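You operate a simulated robot arm through the tools that you are given. There is no shell and no other tool.

You run a simulated robot arm. Do the job below in one go: nothing can be reset, and whatever is moved stays where it is left.

## Task
Bale the two foil balls from the box on the baler.
Fine: latch the lid, then switch on; press till the BALE lamp lights; switch the baler off after.
Where things are to end (x, y in the base frame): foil ball within 0.06 m of [0.55, 0.44]; foil ball within 0.06 m of [0.47, 0.52].

Only the result counts: the job must be done as asked and must still hold three seconds after the hand-in. Knocking over, shifting, dropping, spilling or breaking anything else fails it. A push-on lid holds only when it is set on centred and level and pressed home; a screw cap is set on level and turned clockwise until tight.

## Robot
A 7-joint arm with a two-finger parallel gripper, fixed in place. Base frame: the origin is at the foot of the arm, x ahead of it, y to its left, z up. Readings come in m, degrees, newtons and seconds.
With the tool pointing down near the work surface it reaches from about 0.1 to 0.96 m from the base axis. Its first joint turns from -132.0 to 132.0 degrees. Payload 3.91 kg.
The TCP is the grasp point between the finger pads, 0.03 m short of the fingertips. In the tool frame z runs along the fingers and y along their closing line. Largest opening 0.11 m; finger width 0.02, thickness 0.01; the body of the gripper, 0.048 by 0.112 m, starts 0.055 m behind the TCP.
Orientation is told as [roll, pitch, yaw] about the base's x, y, z axes, in that order, counted from this pose: with the fingers straight down and closing along the base's y, the tool's x points along the base's -x, its y along +y and its z along -z.

## Interface
- The arm moves only by the tool play_rows. Its argument "moves" is a list of rows, each an object (a shift or turn left out is 0, a gripper value left out holds the last) with "delta_pos": the shift along the tool's x, y, z in units of 200 mm (1.0 is 200 mm), a list of three; "dr": the turn, a rotation vector about the tool's x, y, z in units of 45 degrees (1.0 is 45 degrees), a list of three; "jaw": the gripper command, from -1 (shut) to 1 (fully open), values between in proportion. In form: [{"delta_pos": [dx, dy, dz], "dr": [ax, ay, az], "jaw": jaw}, ...]. A call has 1 to 20 rows; each row is the pose to reach, as a shift and turn from the pose commanded when the call began, along the tool's axes at that moment. A call with a number of a shift or a turn outside -1 to 1 is refused whole. A row lasts 0.2 s, in which the tool goes at most 0.05 m and 8.6 degrees; a call with a longer step from one row to the next is refused whole, and so is a gripper value outside its range. Where a pose cannot be reached the arm comes as near as it can. A force on the tool above 90 N (or 10 N above the force at the start of the call, whichever is more), or a blocked arm, ends the call early, and 0.2 s more pass. Each finger travels about 0.108 m/s and halts on what it meets, pressing with about 28 N; the grip force reading is that of the motor and also rises with nothing between the fingers. The clock runs only during rows and for 0.2 s after the last one: add rows that repeat a pose to give the fingers time. The reply holds the time, the measured pose of the TCP, the force on the tool along the base axes, the opening and the grip force, in the units named above and with some noise, with the torque about the TCP (base axes, N m) and any sound that the robot's microphone picked up, and new pictures: "pictures" is both (left out), scene, wrist or none.
- Cameras (640 x 400 px; columns grow to the right, rows downward): "scene" is fixed at [0.4, -0.4995, 1.4782]; the picture's right is [0.99, -0.12, 0.00], its down [-0.05, -0.45, -0.89] and it looks along [0.11, 0.88, -0.46] (base axes); focal length 339 px, centre (320, 200). "wrist" rides on the gripper at [0.072, 0.017, -0.103] in the tool frame; the picture's right is [-0.23, 0.97, 0.00], its down [-0.76, -0.18, -0.62] and it looks along [-0.61, -0.14, 0.78] (tool axes); focal length 222 px, centre (320, 200). There is no depth. A picture from a camera that has moved, and an enlarged one, comes with that camera's place and axes in the base frame and with its lens.
- inspect(camera, box): a new picture of the part [left, top, right, bottom] of that camera's present view, enlarged. No time passes.
- close_job(): hands the job in; it is judged then, once.

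Nothing tells you positions but the pictures and the camera data. Unless the task says otherwise, let go and move clear before handing in.

The tools are called after "Request:" as a command line: name --argument value ..., lists and objects as JSON in quotes. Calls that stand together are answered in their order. play_rows: Moves the arm, as the interface text tells. Its arguments: {"type":"object","properties":{"moves":{"type":"array","items":{"type":"object","properties":{"delta_pos":{"type":"array","items":{"type":"number"}},"dr":{"type":"array","items":{"type":"number"}},"jaw":{"type":"number"}}}},"pictures":{"type":"string","enum":["both","scene","wrist","none"]}},"required":["moves"]} The other tools are called the same way: inspect (camera, box) takes an enlarged picture of a part of a camera's view; close_job () hands the job in.

At the start:

```text
time: 0.0
tcp_pos: [0.2614, 0.4631, 1.2695]
ee_rot: [0.0, -0.1, 0.1]
wrist_force: [-0.3, 0.3, -0.2]
wrist_torque: [-0.01, 0.03, 0.03]
width: 0.1099
gripper_force: 0.2
```

scene: 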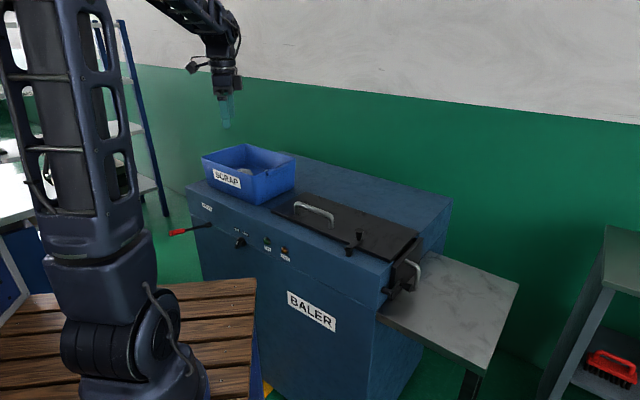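
wrist: 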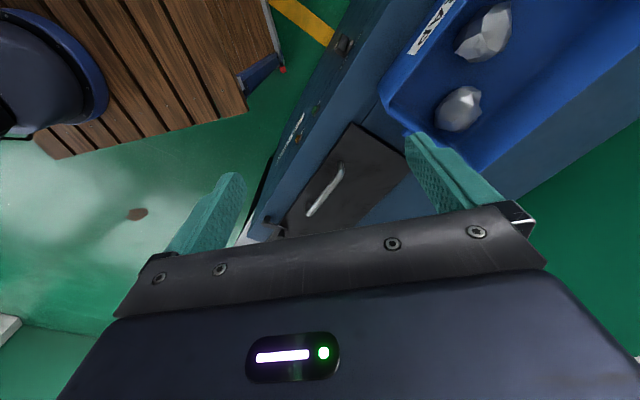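

I see a blue baler with the SCRAP box on top of it, a black lid with a handle, a latch, a knob, two lamps and a red-tipped lever. I'll look closer before moving anything.

Request:
inspect --camera "scene" --box '[160, 130, 320, 260]'

Request:
inspect --camera "scene" --box '[260, 180, 460, 310]'

Request:
inspect --camera "wrist" --box '[220, 0, 540, 240]'

```text
3.08 times, centred on (240, 195) of scene
camera zoom: at [0.4, -0.4995, 1.4782], right [0.99, -0.12, 0.0], down [-0.05, -0.45, -0.89], along [0.11, 0.88, -0.46], focal length 1043 px, centre (566, 215)
```

zoom: 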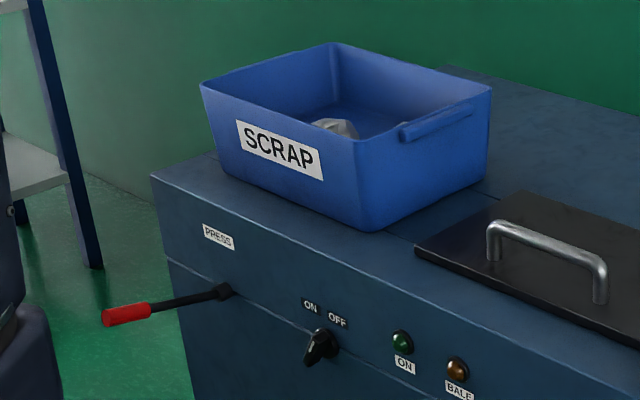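

```text
3.08 times, centred on (360, 245) of scene
camera zoom: at [0.4, -0.4995, 1.4782], right [0.99, -0.12, 0.0], down [-0.05, -0.45, -0.89], along [0.11, 0.88, -0.46], focal length 1043 px, centre (197, 62)
```

zoom: 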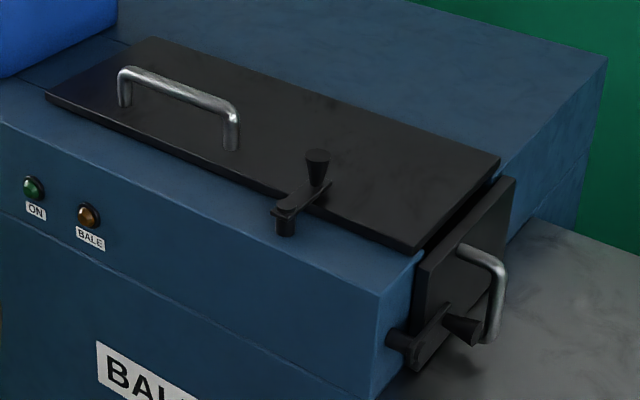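

```text
1.67 times, centred on (380, 120) of wrist
camera zoom: at [0.1899, 0.4808, 1.3728], right [0.23, 0.97, 0.0], down [0.76, -0.18, 0.62], along [0.61, -0.14, -0.78], focal length 370 px, centre (220, 333)
```

zoom: 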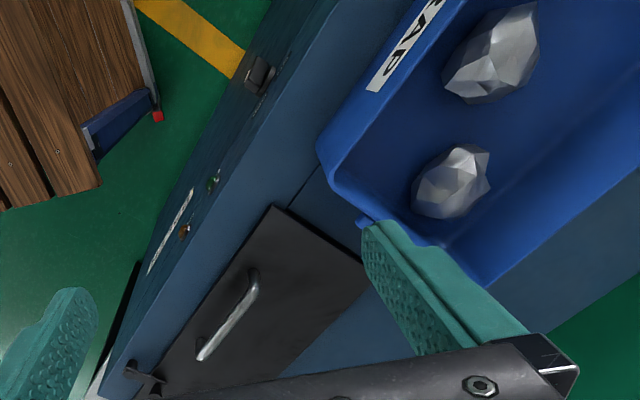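

The balls sit in the SCRAP box near (0.255, 0.71) and (0.37, 0.69). The chamber lid runs at about -45°, roughly from (0.41, 0.56) to (0.73, 0.26), with its top near z=0.925, and a swing latch lies over it. I'll turn the tool -45° and move above the lid for a better view.

Request:
play_rows --moves '[{"delta_pos": [-0.1333, 0.0333, 0.05], "dr": [0, 0, 0.1667], "jaw": 1}, {"delta_pos": [-0.2667, 0.0667, 0.1], "dr": [0, 0, 0.3333], "jaw": 1}, {"delta_pos": [-0.4, 0.1, 0.15], "dr": [0, 0, 0.5], "jaw": 1}, {"delta_pos": [-0.5333, 0.1333, 0.2], "dr": [0, 0, 0.6667], "jaw": 1}, {"delta_pos": [-0.6667, 0.1667, 0.25], "dr": [0, 0, 0.8333], "jaw": 1}, {"delta_pos": [-0.8, 0.2, 0.3], "dr": [0, 0, 1.0], "jaw": 1}, {"delta_pos": [-0.8, 0.2, 0.3], "dr": [0, 0, 1.0], "jaw": 1}]'

```text
time: 1.6
tcp_pos: [0.4214, 0.5041, 1.2102]
ee_rot: [-0.1, 0.1, -44.9]
wrist_force: [-0.4, -0.2, 0.3]
wrist_torque: [0.01, 0.0, -0.03]
width: 0.1098
gripper_force: 0.1
camera wrist: at [0.3837, 0.5681, 1.3146], right [0.85, 0.53, 0.0], down [0.41, -0.66, 0.62], along [0.33, -0.53, -0.78], focal length 222 px, centre (320, 200)
```

scene: 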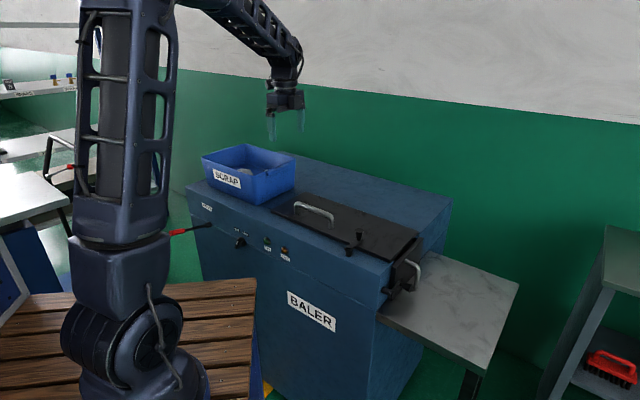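
wrist: 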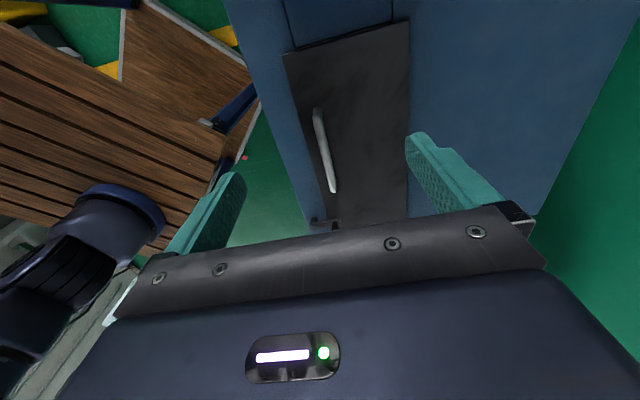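

The lid and its handle show clearly now, but the latch is partly hidden by the gripper. I'll zoom in for measurements.

Request:
inspect --camera "wrist" --box '[260, 0, 460, 240]'

Request:
inspect --camera "scene" --box '[320, 210, 440, 300]'

Request:
inspect --camera "scene" --box '[150, 190, 310, 270]'

```text
1.67 times, centred on (360, 120) of wrist
camera zoom: at [0.3837, 0.5681, 1.3146], right [0.85, 0.53, 0.0], down [0.41, -0.66, 0.62], along [0.33, -0.53, -0.78], focal length 370 px, centre (253, 333)
```

zoom: 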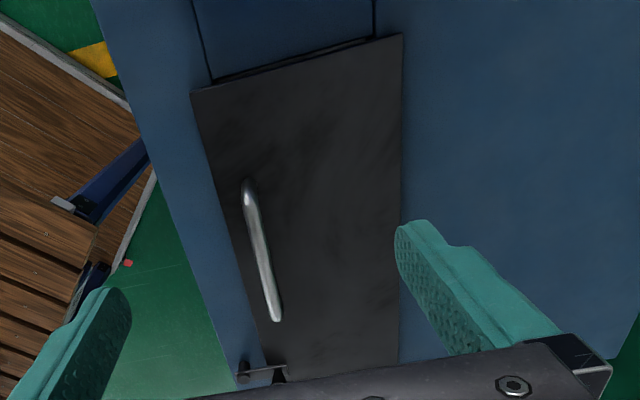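

```text
4.44 times, centred on (380, 255) of scene
camera zoom: at [0.4, -0.4995, 1.4782], right [0.99, -0.12, 0.0], down [-0.05, -0.45, -0.89], along [0.11, 0.88, -0.46], focal length 1507 px, centre (53, -44)
```

zoom: 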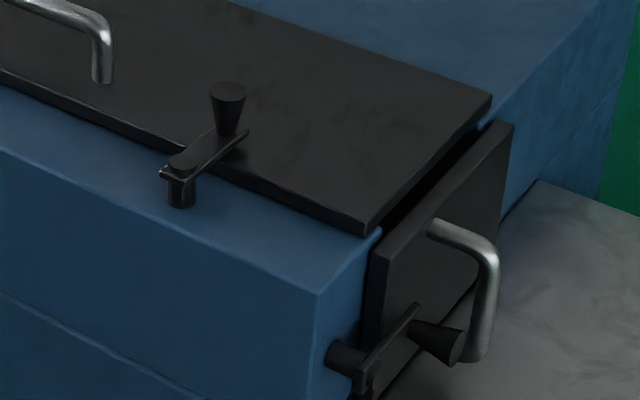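

```text
4.00 times, centred on (230, 230) of scene
camera zoom: at [0.4, -0.4995, 1.4782], right [0.99, -0.12, 0.0], down [-0.05, -0.45, -0.89], along [0.11, 0.88, -0.46], focal length 1356 px, centre (680, 80)
```

zoom: 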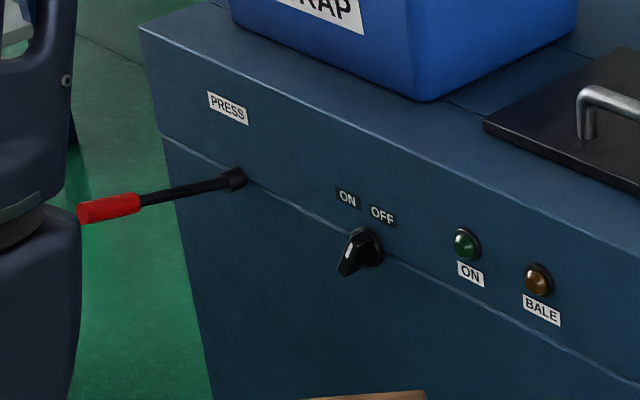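

The lid latch is a post at about (0.569, 0.246, 0.938), with an arm and a conical knob reaching over the lid. The knob is near (0.60, 0.275) and its top is at z≈0.98. I'll turn the tool to +45° yaw and move above the latch, in two calls because of the rotation limit.

Request:
play_rows --moves '[{"delta_pos": [-0.122, -0.016, 0], "dr": [0, 0, -0.1667]}, {"delta_pos": [-0.244, -0.032, 0], "dr": [0, 0, -0.3333]}, {"delta_pos": [-0.366, -0.048, 0], "dr": [0, 0, -0.5]}, {"delta_pos": [-0.488, -0.063, 0], "dr": [0, 0, -0.6667]}, {"delta_pos": [-0.61, -0.079, 0], "dr": [0, 0, -0.8333]}, {"delta_pos": [-0.732, -0.095, 0], "dr": [0, 0, -1.0]}]' --pictures "wrist"

```text
time: 3.0
tcp_pos: [0.5091, 0.3882, 1.211]
ee_rot: [0.0, 0.0, 0.1]
wrist_force: [-0.5, 0.7, 0.3]
wrist_torque: [-0.03, -0.02, -0.01]
width: 0.11
gripper_force: 0.1
camera wrist: at [0.4374, 0.4053, 1.3142], right [0.22, 0.97, 0.0], down [0.76, -0.17, 0.62], along [0.61, -0.14, -0.78], focal length 222 px, centre (320, 200)
```

wrist: 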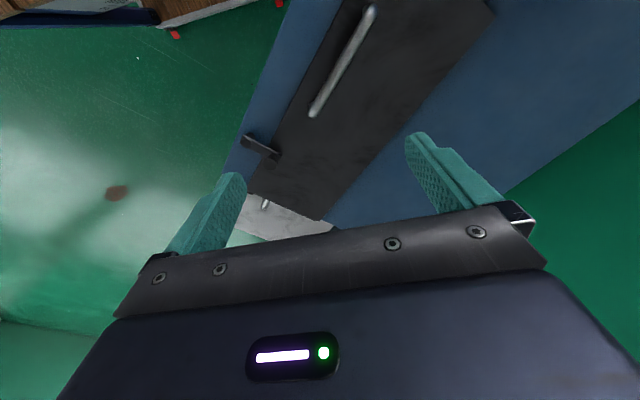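

Request:
inspect --camera "wrist" --box '[220, 60, 340, 240]'

Request:
play_rows --moves '[{"delta_pos": [-0.074, -0.0975, 0.075], "dr": [0, 0, -0.1667]}, {"delta_pos": [-0.148, -0.195, 0.15], "dr": [0, 0, -0.3333]}, {"delta_pos": [-0.2215, -0.2925, 0.225], "dr": [0, 0, -0.5]}, {"delta_pos": [-0.295, -0.39, 0.3], "dr": [0, 0, -0.6667]}, {"delta_pos": [-0.369, -0.4875, 0.375], "dr": [0, 0, -0.8333]}, {"delta_pos": [-0.443, -0.585, 0.45], "dr": [0, 0, -1.0]}]'

```text
2.22 times, centred on (280, 150) of wrist
camera zoom: at [0.4374, 0.4053, 1.3142], right [0.22, 0.97, 0.0], down [0.76, -0.17, 0.62], along [0.61, -0.14, -0.78], focal length 494 px, centre (409, 311)
```

zoom: 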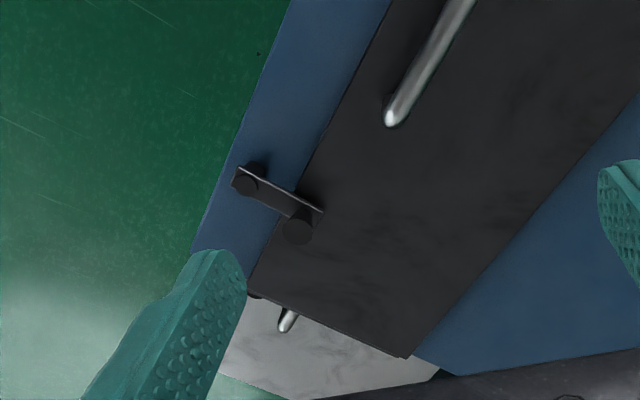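

```text
time: 4.4
tcp_pos: [0.6021, 0.2712, 1.1185]
ee_rot: [0.0, 0.0, 45.2]
wrist_force: [0.3, 0.9, -0.9]
wrist_torque: [-0.01, 0.0, -0.03]
width: 0.1101
gripper_force: 0.1
camera wrist: at [0.5394, 0.2322, 1.2226], right [-0.53, 0.85, 0.0], down [0.66, 0.42, 0.62], along [0.53, 0.33, -0.78], focal length 222 px, centre (320, 200)
```

scene: 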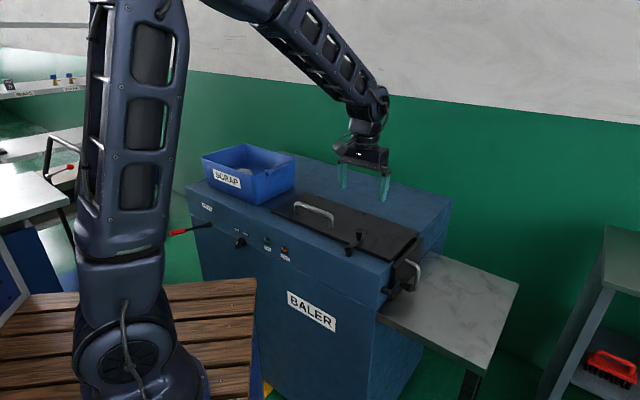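
wrist: 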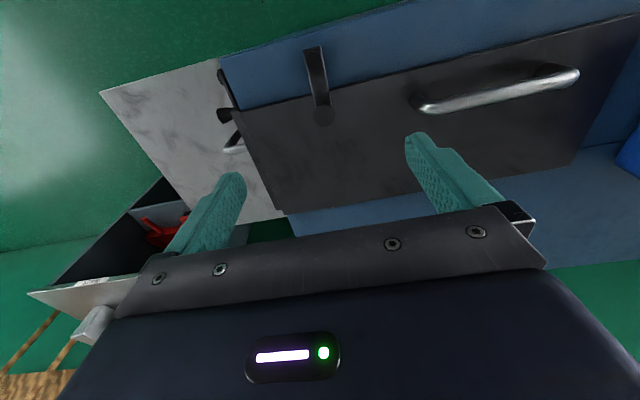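

The knob is at about (0.602, 0.279), with its top near z≈0.975, and the post is at (0.569, 0.243). I'll lower the open fingers around the knob and check before closing.

Request:
play_rows --moves '[{"delta_pos": [-0.01, 0.01, 0.2], "jaw": 1}, {"delta_pos": [-0.02, 0.02, 0.4], "jaw": 0.6}, {"delta_pos": [-0.028, 0.028, 0.55], "jaw": 0.3}, {"delta_pos": [-0.028, 0.028, 0.65], "jaw": 0.1}, {"delta_pos": [-0.028, 0.028, 0.7], "jaw": 0}]'

```text
time: 5.6
tcp_pos: [0.5995, 0.2758, 0.9778]
ee_rot: [0.0, 0.0, 45.0]
wrist_force: [0.3, 1.0, 1.0]
wrist_torque: [-0.01, 0.02, 0.01]
width: 0.0548
gripper_force: 0.0
camera wrist: at [0.5376, 0.2376, 1.0824], right [-0.53, 0.85, 0.0], down [0.66, 0.41, 0.62], along [0.53, 0.33, -0.78], focal length 222 px, centre (320, 200)
```

scene: 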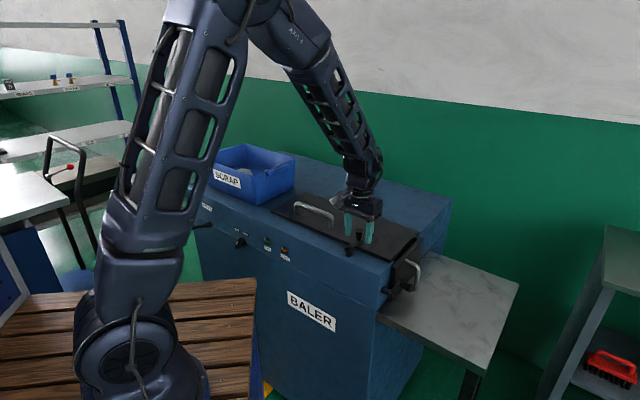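
wrist: 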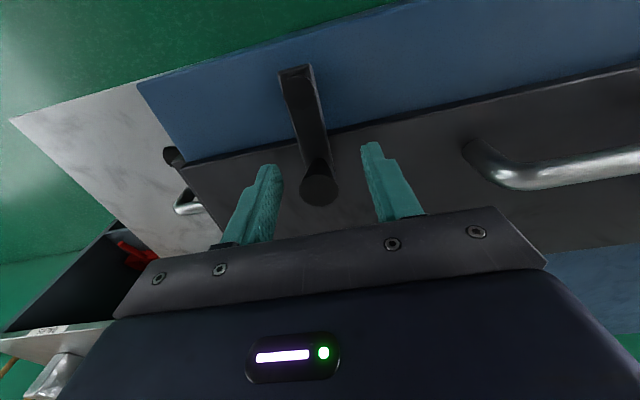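

The knob is centred between the fingers. I'll grip it and try swinging the latch a little towards the right end (+L), watching the force.

Request:
play_rows --moves '[{"jaw": -1}, {"jaw": -1}, {"jaw": -1}, {"delta_pos": [0.001, -0.0216, 0], "dr": [0, 0, 0.111], "jaw": -1}, {"delta_pos": [0.0038, -0.0431, 0], "dr": [0, 0, 0.222], "jaw": -1}, {"delta_pos": [0.0085, -0.0642, 0], "dr": [0, 0, 0.333], "jaw": -1}, {"delta_pos": [0.015, -0.0848, 0], "dr": [0, 0, 0.444], "jaw": -1}]'

```text
time: 7.2
tcp_pos: [0.6085, 0.2638, 0.9793]
ee_rot: [0.1, 0.2, 25.0]
wrist_force: [-11.8, -1.1, -20.5]
wrist_torque: [-0.35, 0.68, -0.15]
width: 0.0176
gripper_force: 45.0
camera wrist: at [0.5384, 0.249, 1.0827], right [-0.21, 0.98, 0.0], down [0.77, 0.16, 0.62], along [0.61, 0.13, -0.78], focal length 222 px, centre (320, 200)
```

scene: 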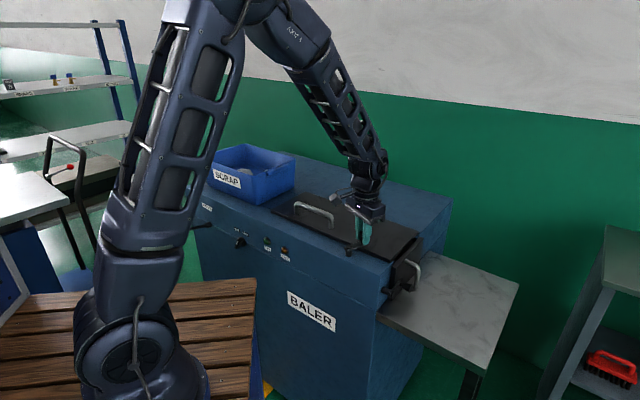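
wrist: 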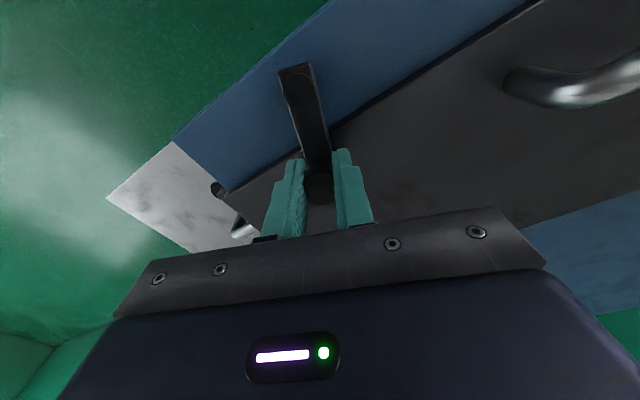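

The latch turns with the gripper and the forces are low. I'll carry the arc on by another 45°.

Request:
play_rows --moves '[{"delta_pos": [0.0021, -0.0324, 0], "dr": [0, 0, 0.1667], "jaw": -1}, {"delta_pos": [0.0085, -0.0642, 0], "dr": [0, 0, 0.3333], "jaw": -1}, {"delta_pos": [0.0189, -0.0949, 0], "dr": [0, 0, 0.5], "jaw": -1}, {"delta_pos": [0.0332, -0.124, 0], "dr": [0, 0, 0.6667], "jaw": -1}, {"delta_pos": [0.0512, -0.151, 0], "dr": [0, 0, 0.8333], "jaw": -1}, {"delta_pos": [0.0726, -0.1754, 0], "dr": [0, 0, 1.0], "jaw": -1}]'

```text
time: 8.6
tcp_pos: [0.6112, 0.2251, 0.979]
ee_rot: [0.0, 0.0, -20.0]
wrist_force: [0.3, 5.5, -12.1]
wrist_torque: [-0.03, -0.16, -0.26]
width: 0.0176
gripper_force: 44.8
camera wrist: at [0.5502, 0.267, 1.0829], right [0.55, 0.84, 0.0], down [0.66, -0.43, 0.62], along [0.52, -0.34, -0.78], focal length 222 px, centre (320, 200)
```

scene: 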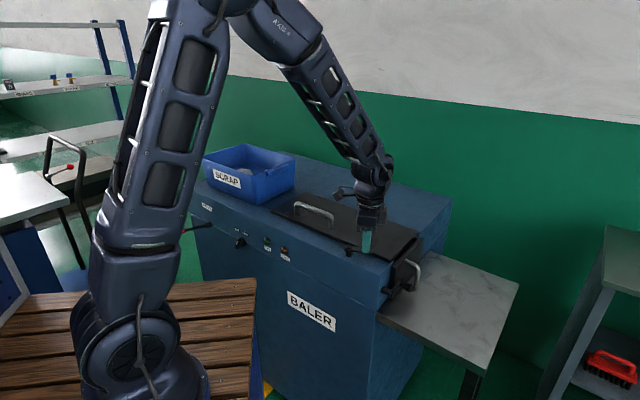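
wrist: 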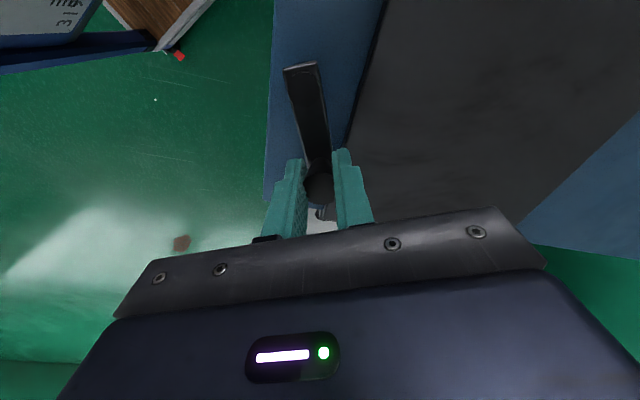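

The latch is most of the way off the lid at about 65°. I'll go on another 30°, then release.

Request:
play_rows --moves '[{"delta_pos": [0.0021, -0.0324, 0], "dr": [0, 0, 0.1667], "jaw": -1}, {"delta_pos": [0.0085, -0.0642, 0], "dr": [0, 0, 0.3333], "jaw": -1}, {"delta_pos": [0.0189, -0.0949, 0], "dr": [0, 0, 0.5], "jaw": -1}, {"delta_pos": [0.0332, -0.124, 0], "dr": [0, 0, 0.6667], "jaw": -1}, {"delta_pos": [0.0332, -0.124, 0], "dr": [0, 0, 0.6667], "jaw": -1}]'

```text
time: 9.8
tcp_pos: [0.6006, 0.2083, 0.9813]
ee_rot: [0.3, -0.1, -49.9]
wrist_force: [48.8, 70.7, -14.9]
wrist_torque: [0.71, 0.08, 0.38]
width: 0.0177
gripper_force: 44.7
camera wrist: at [0.5669, 0.2752, 1.0838], right [0.89, 0.45, 0.01], down [0.35, -0.7, 0.62], along [0.29, -0.55, -0.78], focal length 222 px, centre (320, 200)
```

scene: 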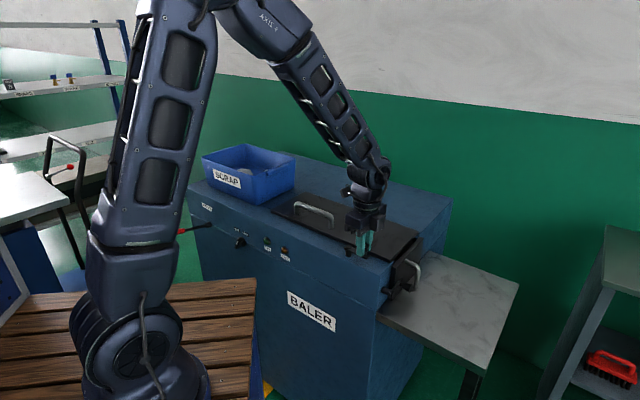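
wrist: 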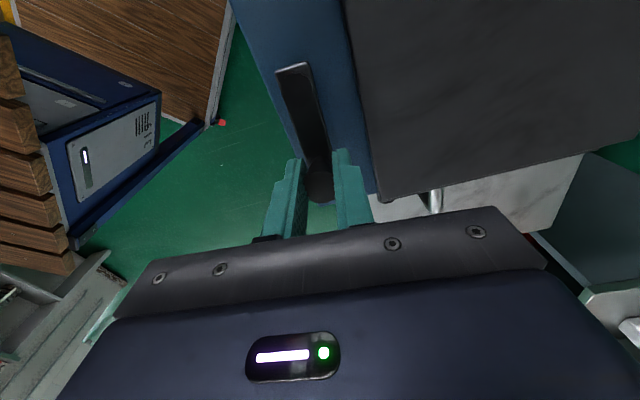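

The latch has reached its stop, about 90° over and clear of the lid. I'll ease back, let go and rise.

Request:
play_rows --moves '[{"delta_pos": [0.001, 0.0216, 0], "dr": [0, 0, -0.111], "jaw": -1}, {"delta_pos": [0.001, 0.0216, 0], "dr": [0, 0, -0.111], "jaw": -0.3}, {"delta_pos": [0.001, 0.0216, 0], "dr": [0, 0, -0.111], "jaw": -0.1}, {"delta_pos": [0.001, 0.0216, 0], "dr": [0, 0, -0.111], "jaw": -0.1}, {"delta_pos": [0.001, 0.0216, -0.2], "dr": [0, 0, -0.111], "jaw": -0.1}, {"delta_pos": [0.001, 0.0216, -0.4], "dr": [0, 0, -0.111], "jaw": -0.1}, {"delta_pos": [0.001, 0.0216, -0.6], "dr": [0, 0, -0.111], "jaw": -0.1}, {"delta_pos": [-0.2, 0.0216, -0.7], "dr": [0, 0, -0.111], "jaw": 0.5}]'

```text
time: 11.6
tcp_pos: [0.627, 0.1775, 1.1194]
ee_rot: [-0.1, 0.0, -44.9]
wrist_force: [-0.3, 0.3, 0.5]
wrist_torque: [-0.03, -0.01, -0.02]
width: 0.0825
gripper_force: 0.1
camera wrist: at [0.5896, 0.2403, 1.2223], right [0.85, 0.53, 0.0], down [0.41, -0.66, 0.62], along [0.33, -0.53, -0.78], focal length 222 px, centre (320, 200)
```

scene: 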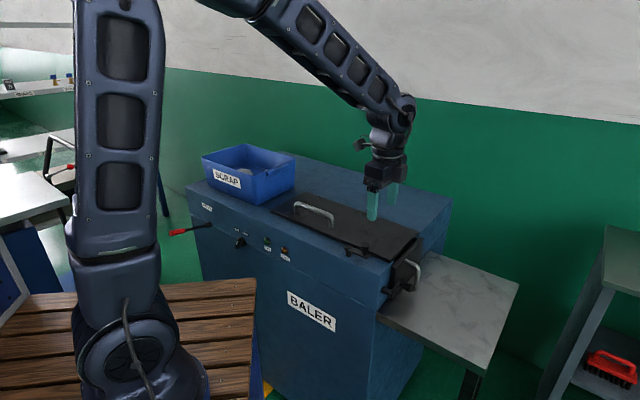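
wrist: 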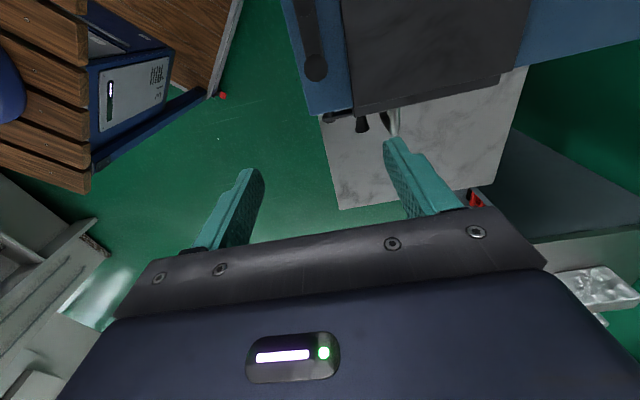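

The latch now lies along the front edge, clear of the lid. Next I'll go over the lid handle, centred near (0.488, 0.423), with the fingers closing across it.

Request:
play_rows --moves '[{"delta_pos": [0.2, 0.055, 0]}, {"delta_pos": [0.4, 0.11, 0]}, {"delta_pos": [0.6, 0.165, 0]}, {"delta_pos": [0.8, 0.22, 0]}, {"delta_pos": [1.0, 0.277, 0]}]' --pictures "none"

Request:
play_rows --moves '[{"delta_pos": [0.18, 0.05, 0]}, {"delta_pos": [0.36, 0.1, 0]}, {"delta_pos": [0.36, 0.1, 0]}]'

```text
time: 12.8
tcp_pos: [0.5244, 0.3596, 1.1204]
ee_rot: [0.1, -0.1, -45.0]
wrist_force: [0.1, 0.0, 0.1]
wrist_torque: [0.05, -0.01, 0.04]
width: 0.0824
gripper_force: 0.1
```

```text
time: 13.6
tcp_pos: [0.4851, 0.4231, 1.1187]
ee_rot: [0.0, 0.0, -44.8]
wrist_force: [0.9, -0.8, 0.1]
wrist_torque: [0.0, 0.01, 0.01]
width: 0.0827
gripper_force: 0.1
camera wrist: at [0.4464, 0.4858, 1.2225], right [0.85, 0.53, 0.0], down [0.41, -0.66, 0.62], along [0.33, -0.53, -0.78], focal length 222 px, centre (320, 200)
```

scene: 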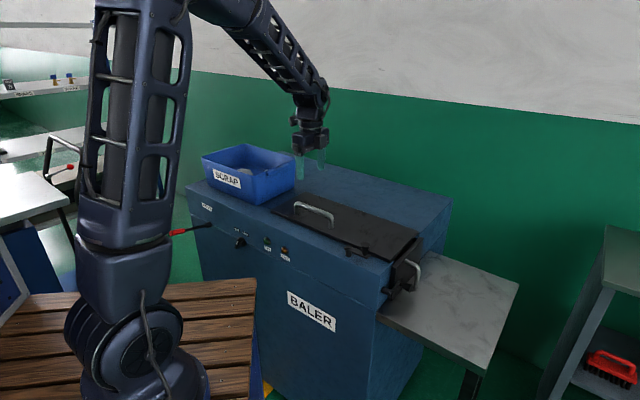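
wrist: 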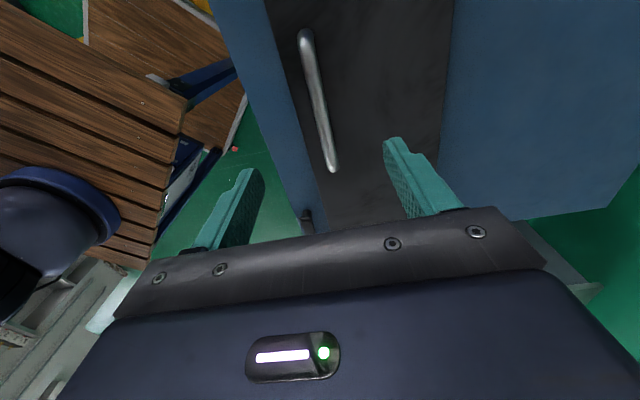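

The handle's centre is at about (0.489, 0.419), with the bar top near z≈0.968. I'll lower the fingers astride it and grip.

Request:
play_rows --moves '[{"delta_pos": [-0.01, 0, 0.2], "jaw": 0.3}, {"delta_pos": [-0.02, 0, 0.4], "jaw": 0.1}, {"delta_pos": [-0.028, 0, 0.6], "jaw": 0.1}, {"delta_pos": [-0.028, 0, 0.7], "jaw": 0.1}, {"delta_pos": [-0.028, 0, 0.745], "jaw": 0.1}, {"delta_pos": [-0.028, 0, 0.745], "jaw": 0.1}]'

```text
time: 15.0
tcp_pos: [0.4913, 0.4191, 0.9715]
ee_rot: [0.0, -0.1, -45.0]
wrist_force: [-0.1, 0.4, 0.0]
wrist_torque: [-0.03, -0.01, -0.01]
width: 0.0602
gripper_force: 0.0
camera wrist: at [0.4524, 0.4826, 1.0754], right [0.85, 0.53, 0.0], down [0.41, -0.66, 0.62], along [0.33, -0.53, -0.78], focal length 222 px, centre (320, 200)
```

scene: 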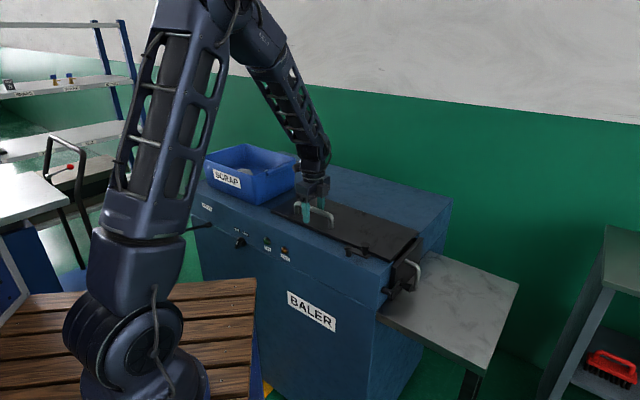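
wrist: 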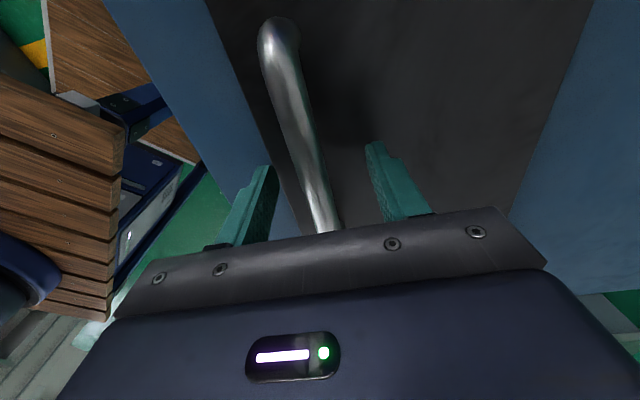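

The bar is between the fingers. I'll grip it and try lifting about 20° along a rear-hinge arc, watching force and picture.

Request:
play_rows --moves '[{"jaw": -1}, {"jaw": -1}, {"jaw": -1}, {"delta_pos": [0, 0.0215, -0.052], "jaw": -1}, {"delta_pos": [0, 0.0485, -0.1025], "jaw": -1}, {"delta_pos": [0, 0.08, -0.15], "jaw": -1}, {"delta_pos": [0, 0.1155, -0.1945], "jaw": -1}]'

```text
time: 16.6
tcp_pos: [0.5052, 0.4336, 1.0126]
ee_rot: [0.1, 0.0, -44.8]
wrist_force: [-47.2, -44.0, 33.8]
wrist_torque: [0.08, -0.02, -0.34]
width: 0.0156
gripper_force: 45.3
camera wrist: at [0.466, 0.497, 1.1165], right [0.85, 0.53, 0.0], down [0.41, -0.66, 0.62], along [0.33, -0.53, -0.78], focal length 222 px, centre (320, 200)
```

scene: 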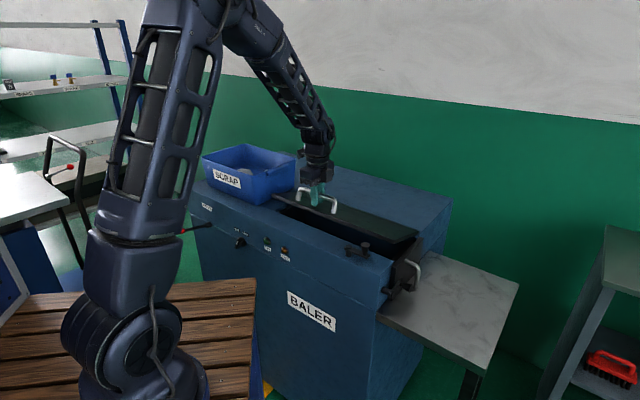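
wrist: 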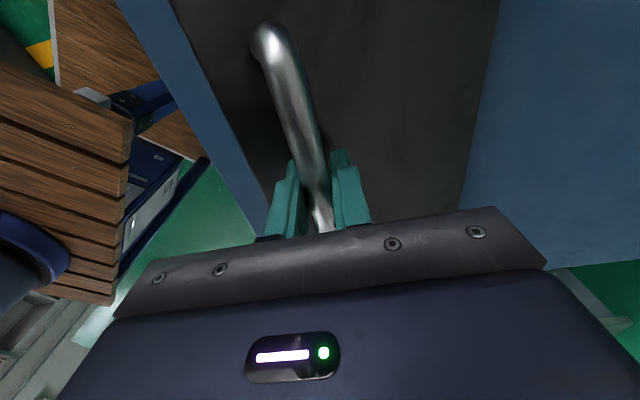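

The lid is hinged at the back and has opened about 20°. My arc was a little off, so the tool is loaded radially. I'll relax onto a refined arc with the hinge near W≈0.769 and z≈0.936, then continue a bit.

Request:
play_rows --moves '[{"delta_pos": [0, -0.015, -0.01], "jaw": -1}, {"delta_pos": [0, 0.0205, -0.0545], "jaw": -1}, {"delta_pos": [0, 0.0595, -0.0955], "jaw": -1}]' --pictures "wrist"

```text
time: 17.4
tcp_pos: [0.5166, 0.443, 1.0293]
ee_rot: [0.3, 0.1, -44.9]
wrist_force: [-35.4, -14.7, 23.8]
wrist_torque: [0.31, 0.19, -0.4]
width: 0.0156
gripper_force: 44.8
camera wrist: at [0.4765, 0.5068, 1.1342], right [0.85, 0.53, 0.0], down [0.41, -0.67, 0.62], along [0.33, -0.53, -0.78], focal length 222 px, centre (320, 200)
```

wrist: 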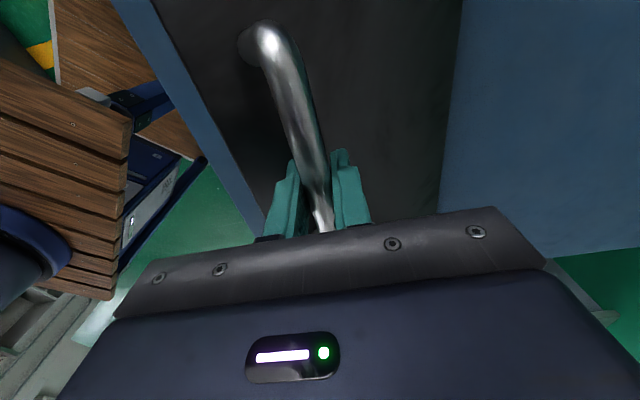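

The load is still radial but lower, so I'll widen the arc radius slightly and continue another 20°.

Request:
play_rows --moves '[{"delta_pos": [0, 0.036, -0.0455], "jaw": -1}, {"delta_pos": [0, 0.0825, -0.0795], "jaw": -1}, {"delta_pos": [0, 0.1315, -0.1095], "jaw": -1}, {"delta_pos": [0, 0.183, -0.1355], "jaw": -1}]' --pictures "both"

```text
time: 18.4
tcp_pos: [0.5422, 0.4704, 1.0561]
ee_rot: [0.3, 0.1, -45.0]
wrist_force: [-22.0, -21.5, 42.6]
wrist_torque: [-0.07, -0.03, -0.39]
width: 0.0157
gripper_force: 44.6
camera wrist: at [0.5043, 0.5333, 1.1609], right [0.85, 0.53, 0.0], down [0.41, -0.67, 0.62], along [0.33, -0.53, -0.78], focal length 222 px, centre (320, 200)
```

scene: 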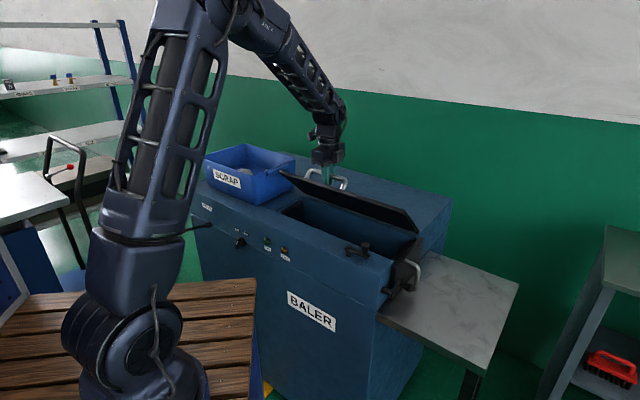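
wrist: 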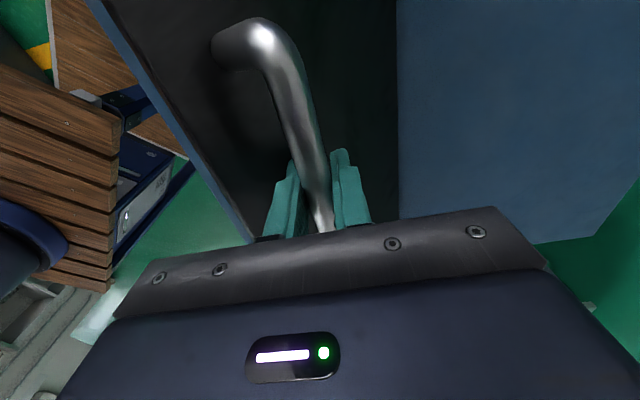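

The lid is about 50° open. I'll continue another 20° with a slightly larger radius.

Request:
play_rows --moves '[{"delta_pos": [0, 0.0495, -0.038], "jaw": -1}, {"delta_pos": [0, 0.106, -0.0545], "jaw": -1}, {"delta_pos": [0, 0.1635, -0.066], "jaw": -1}, {"delta_pos": [0, 0.2215, -0.073], "jaw": -1}]' --pictures "both"

```text
time: 19.4
tcp_pos: [0.5733, 0.5012, 1.0707]
ee_rot: [0.1, -0.1, -44.9]
wrist_force: [-1.3, -9.7, 22.8]
wrist_torque: [-0.4, -0.45, -0.66]
width: 0.0161
gripper_force: 45.3
camera wrist: at [0.5357, 0.5646, 1.1745], right [0.85, 0.53, 0.0], down [0.41, -0.66, 0.62], along [0.33, -0.53, -0.78], focal length 222 px, centre (320, 200)
```

scene: 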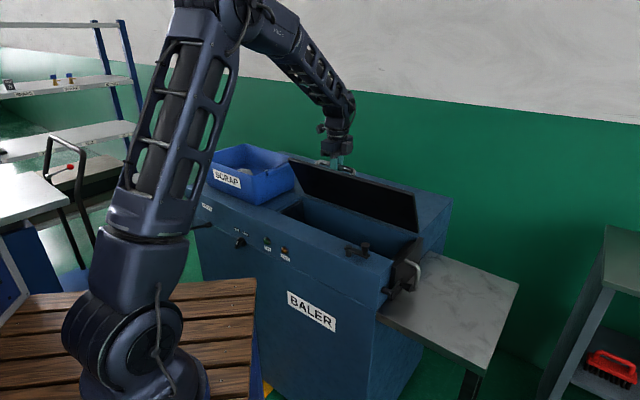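
wrist: 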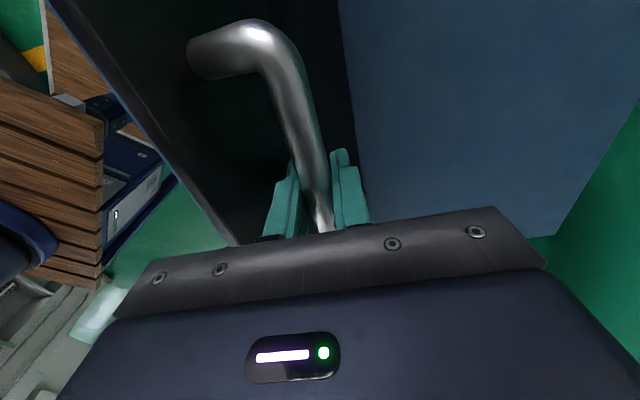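

The lid is around 70° and the load is low. I'll continue to about 95°, watching for a stop.

Request:
play_rows --moves '[{"delta_pos": [0, 0.059, -0.0065], "jaw": -1}, {"delta_pos": [0, 0.118, -0.003], "jaw": -1}, {"delta_pos": [0, 0.1765, 0.006], "jaw": -1}, {"delta_pos": [0, 0.2335, 0.0195], "jaw": -1}, {"delta_pos": [0, 0.29, 0.0385], "jaw": -1}]' --pictures "both"

```text
time: 20.6
tcp_pos: [0.611, 0.542, 1.0615]
ee_rot: [0.2, 0.1, -44.9]
wrist_force: [8.1, -0.3, 31.3]
wrist_torque: [0.23, 0.32, -0.72]
width: 0.0158
gripper_force: 45.0
camera wrist: at [0.5739, 0.6054, 1.1664], right [0.85, 0.53, 0.0], down [0.41, -0.66, 0.62], along [0.33, -0.53, -0.78], focal length 222 px, centre (320, 200)
```

scene: 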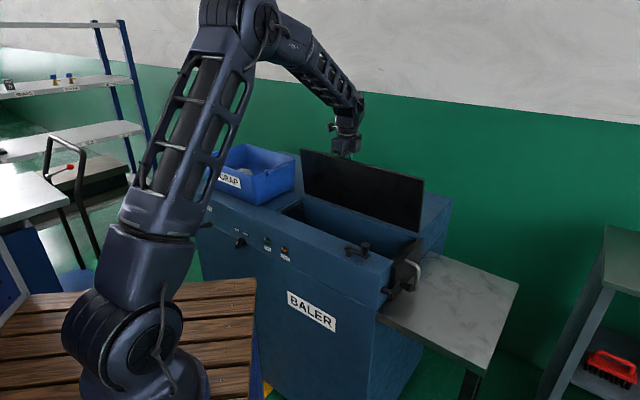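
wrist: 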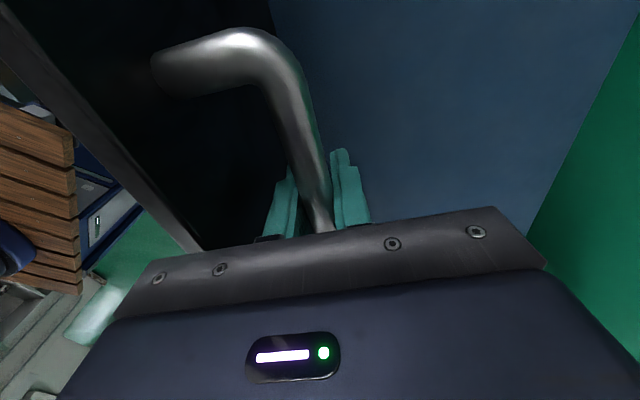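

The lid is just past vertical with no stop yet. I'll go another 10-15° so it rests open.

Request:
play_rows --moves '[{"delta_pos": [0, 0.057, 0.017], "jaw": -1}, {"delta_pos": [0, 0.11, 0.0455], "jaw": -1}, {"delta_pos": [0, 0.1595, 0.0785], "jaw": -1}]' --pictures "both"

```text
time: 21.4
tcp_pos: [0.6316, 0.5629, 1.0542]
ee_rot: [0.0, 0.0, -44.8]
wrist_force: [-9.7, -9.0, 26.0]
wrist_torque: [-3.16, 1.18, -0.36]
width: 0.0156
gripper_force: 44.8
stopped in row 3: the force on the tool passed its limit at 98 N (the readings are from after the stop); the commanded pose is now the measured one
camera wrist: at [0.5934, 0.6251, 1.1587], right [0.85, 0.53, 0.0], down [0.42, -0.66, 0.62], along [0.33, -0.53, -0.78], focal length 222 px, centre (320, 200)
```

scene: 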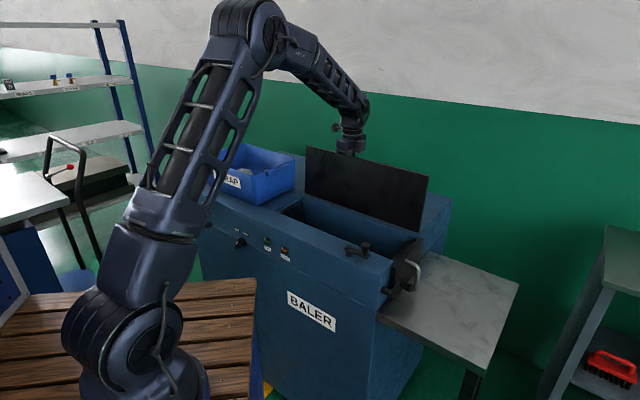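
wrist: 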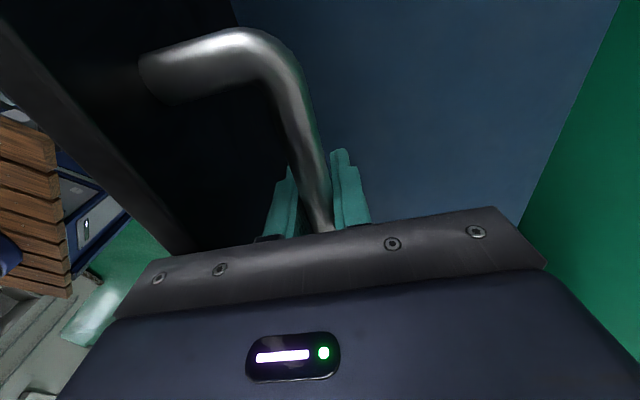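

The lid has hit its stop at about 105° and leans back open. I'll open the fingers slightly, slide up along the lid plane, then rise clear.

Request:
play_rows --moves '[{"jaw": -0.45}, {"jaw": -0.45}, {"jaw": -0.45}, {"delta_pos": [0, 0.03, -0.1], "jaw": -0.45}, {"delta_pos": [0, 0.06, -0.2], "jaw": -0.45}, {"delta_pos": [0, 0.1, -0.35], "jaw": -0.45}, {"delta_pos": [0, 0.14, -0.5], "jaw": -0.45}, {"delta_pos": [0, 0.16, -0.7], "jaw": -0.45}]' --pictures "both"

```text
time: 23.2
tcp_pos: [0.6562, 0.5845, 1.1943]
ee_rot: [-0.1, 0.0, -44.8]
wrist_force: [-0.1, -0.2, 0.0]
wrist_torque: [0.0, 0.0, -0.02]
width: 0.0301
gripper_force: 0.1
camera wrist: at [0.6188, 0.6479, 1.2977], right [0.85, 0.53, 0.0], down [0.42, -0.66, 0.62], along [0.33, -0.53, -0.78], focal length 222 px, centre (320, 200)
```

scene: 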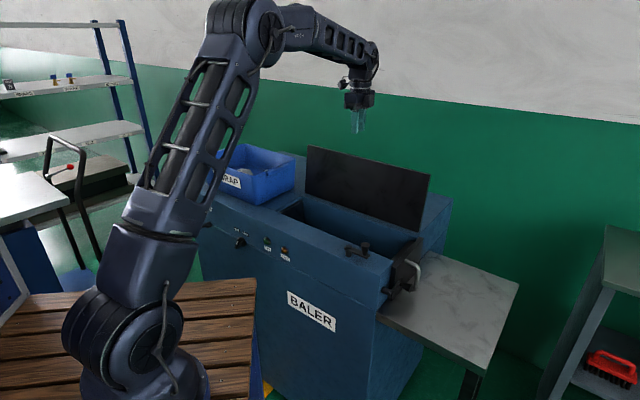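
wrist: 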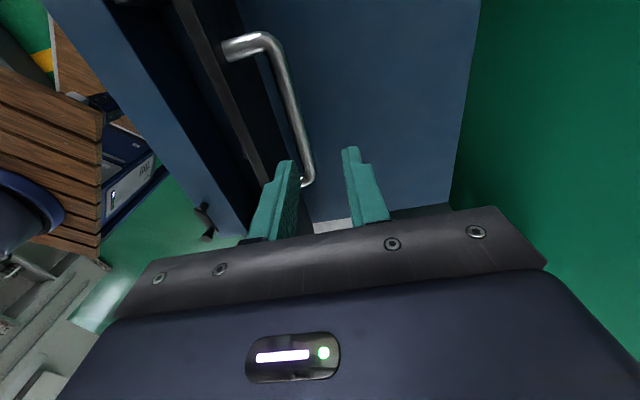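

The lid stays open. I'll now move over the SCRAP box to look at the balls.

Request:
play_rows --moves '[{"delta_pos": [0.184, -0.0886, 0]}, {"delta_pos": [0.368, -0.1772, 0]}, {"delta_pos": [0.552, -0.2658, 0]}, {"delta_pos": [0.736, -0.3544, 0]}, {"delta_pos": [0.92, -0.443, 0]}]' --pictures "wrist"

Request:
play_rows --moves '[{"delta_pos": [0.184, -0.0886, 0]}, {"delta_pos": [0.368, -0.1772, 0]}, {"delta_pos": [0.552, -0.2658, 0]}, {"delta_pos": [0.736, -0.3544, 0]}, {"delta_pos": [0.92, -0.443, 0]}]' --pictures "both"

```text
time: 24.4
tcp_pos: [0.4612, 0.649, 1.1948]
ee_rot: [-0.1, 0.2, -44.7]
wrist_force: [0.9, -0.4, -0.6]
wrist_torque: [0.01, 0.1, 0.01]
width: 0.0303
gripper_force: 0.0
camera wrist: at [0.4224, 0.713, 1.2983], right [0.85, 0.53, 0.0], down [0.42, -0.66, 0.62], along [0.33, -0.53, -0.78], focal length 222 px, centre (320, 200)
```

wrist: 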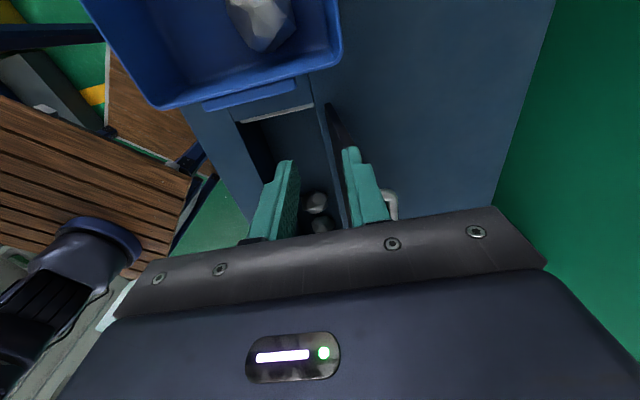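

```text
time: 25.6
tcp_pos: [0.2695, 0.7153, 1.194]
ee_rot: [-0.1, 0.0, -44.9]
wrist_force: [0.7, -0.8, 0.1]
wrist_torque: [0.04, 0.07, -0.01]
width: 0.0304
gripper_force: 0.0
camera wrist: at [0.2299, 0.7801, 1.2966], right [0.85, 0.53, 0.0], down [0.42, -0.66, 0.62], along [0.33, -0.53, -0.78], focal length 222 px, centre (320, 200)
```

scene: 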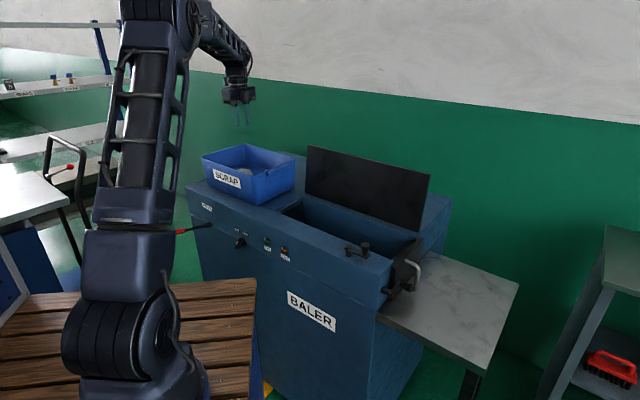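
wrist: 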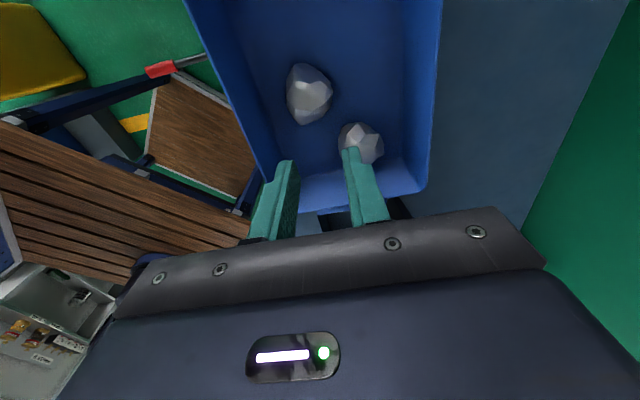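

Two crumpled balls lie in the box, at about A (0.256, 0.709) and B (0.363, 0.690). In the previous frame I also saw something greyish inside the open chamber, so I'll check both.

Request:
inspect --camera "wrist" --box '[180, 0, 460, 220]'

Request:
inspect --camera "scene" --box '[270, 180, 430, 290]'

```text
1.82 times, centred on (320, 110) of wrist
camera zoom: at [0.2299, 0.7801, 1.2966], right [0.85, 0.53, 0.0], down [0.42, -0.66, 0.62], along [0.33, -0.53, -0.78], focal length 404 px, centre (320, 364)
```

zoom: 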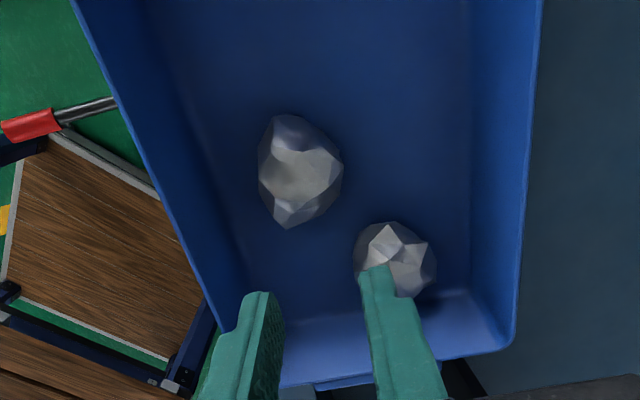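

```text
3.64 times, centred on (350, 235) of scene
camera zoom: at [0.4, -0.4995, 1.4782], right [0.99, -0.12, 0.0], down [-0.05, -0.45, -0.89], along [0.11, 0.88, -0.46], focal length 1233 px, centre (211, 73)
```

zoom: 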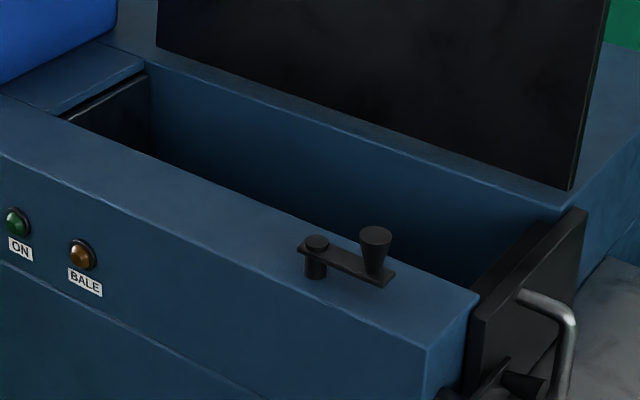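

The chamber floor isn't visible from the scene camera. I'll move above the chamber with the jaw open and look inside before picking up the balls.

Request:
play_rows --moves '[{"delta_pos": [-0.2, -0.01, 0], "jaw": 1}, {"delta_pos": [-0.4, -0.02, 0], "jaw": 1}, {"delta_pos": [-0.6, -0.03, 0], "jaw": 1}, {"delta_pos": [-0.8, -0.04, 0], "jaw": 1}, {"delta_pos": [-1.0, -0.05, 0], "jaw": 1}]' --pictures "wrist"

Request:
inspect --camera "wrist" --box '[220, 0, 440, 240]'

```text
time: 26.8
tcp_pos: [0.4036, 0.5686, 1.1935]
ee_rot: [-0.2, 0.0, -44.6]
wrist_force: [-0.1, 2.0, -0.6]
wrist_torque: [-0.01, -0.02, -0.01]
width: 0.11
gripper_force: 0.1
camera wrist: at [0.3653, 0.6319, 1.2974], right [0.85, 0.53, 0.0], down [0.42, -0.66, 0.62], along [0.33, -0.53, -0.78], focal length 222 px, centre (320, 200)
```

wrist: 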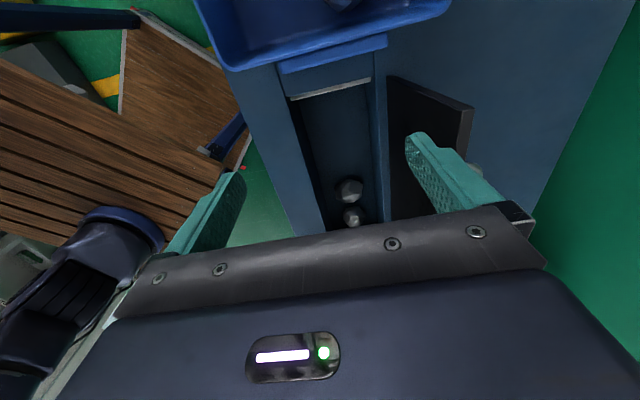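

```text
1.67 times, centred on (330, 120) of wrist
camera zoom: at [0.3653, 0.6319, 1.2974], right [0.85, 0.53, 0.0], down [0.42, -0.66, 0.62], along [0.33, -0.53, -0.78], focal length 370 px, centre (303, 333)
```

zoom: 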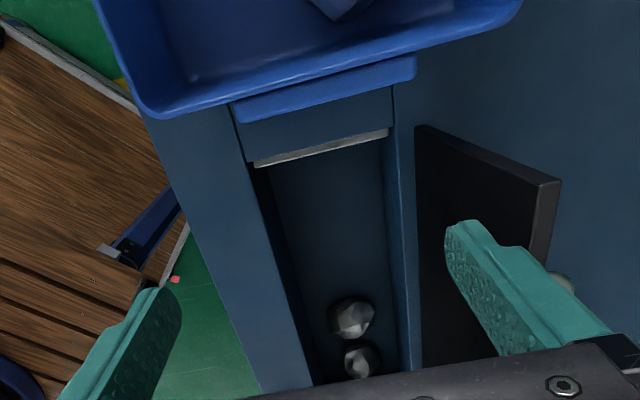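

The chamber already holds two dark lumps towards the door end, beyond both target spots, so I'll leave those alone. I'll zoom in to gauge the chamber depth.

Request:
inspect --camera "wrist" --box '[280, 70, 400, 230]'

```text
2.50 times, centred on (340, 150) of wrist
camera zoom: at [0.3653, 0.6319, 1.2974], right [0.85, 0.53, 0.0], down [0.42, -0.66, 0.62], along [0.33, -0.53, -0.78], focal length 555 px, centre (270, 325)
```

zoom: 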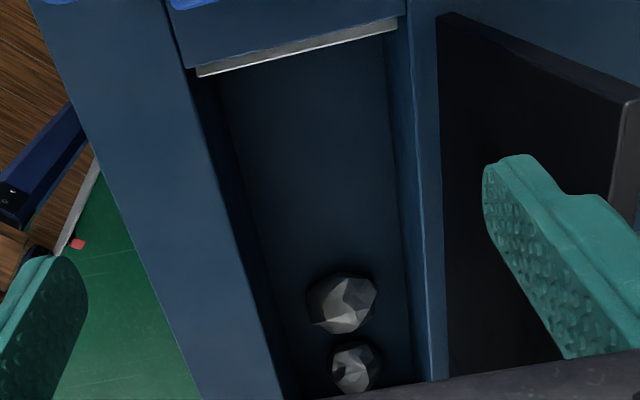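

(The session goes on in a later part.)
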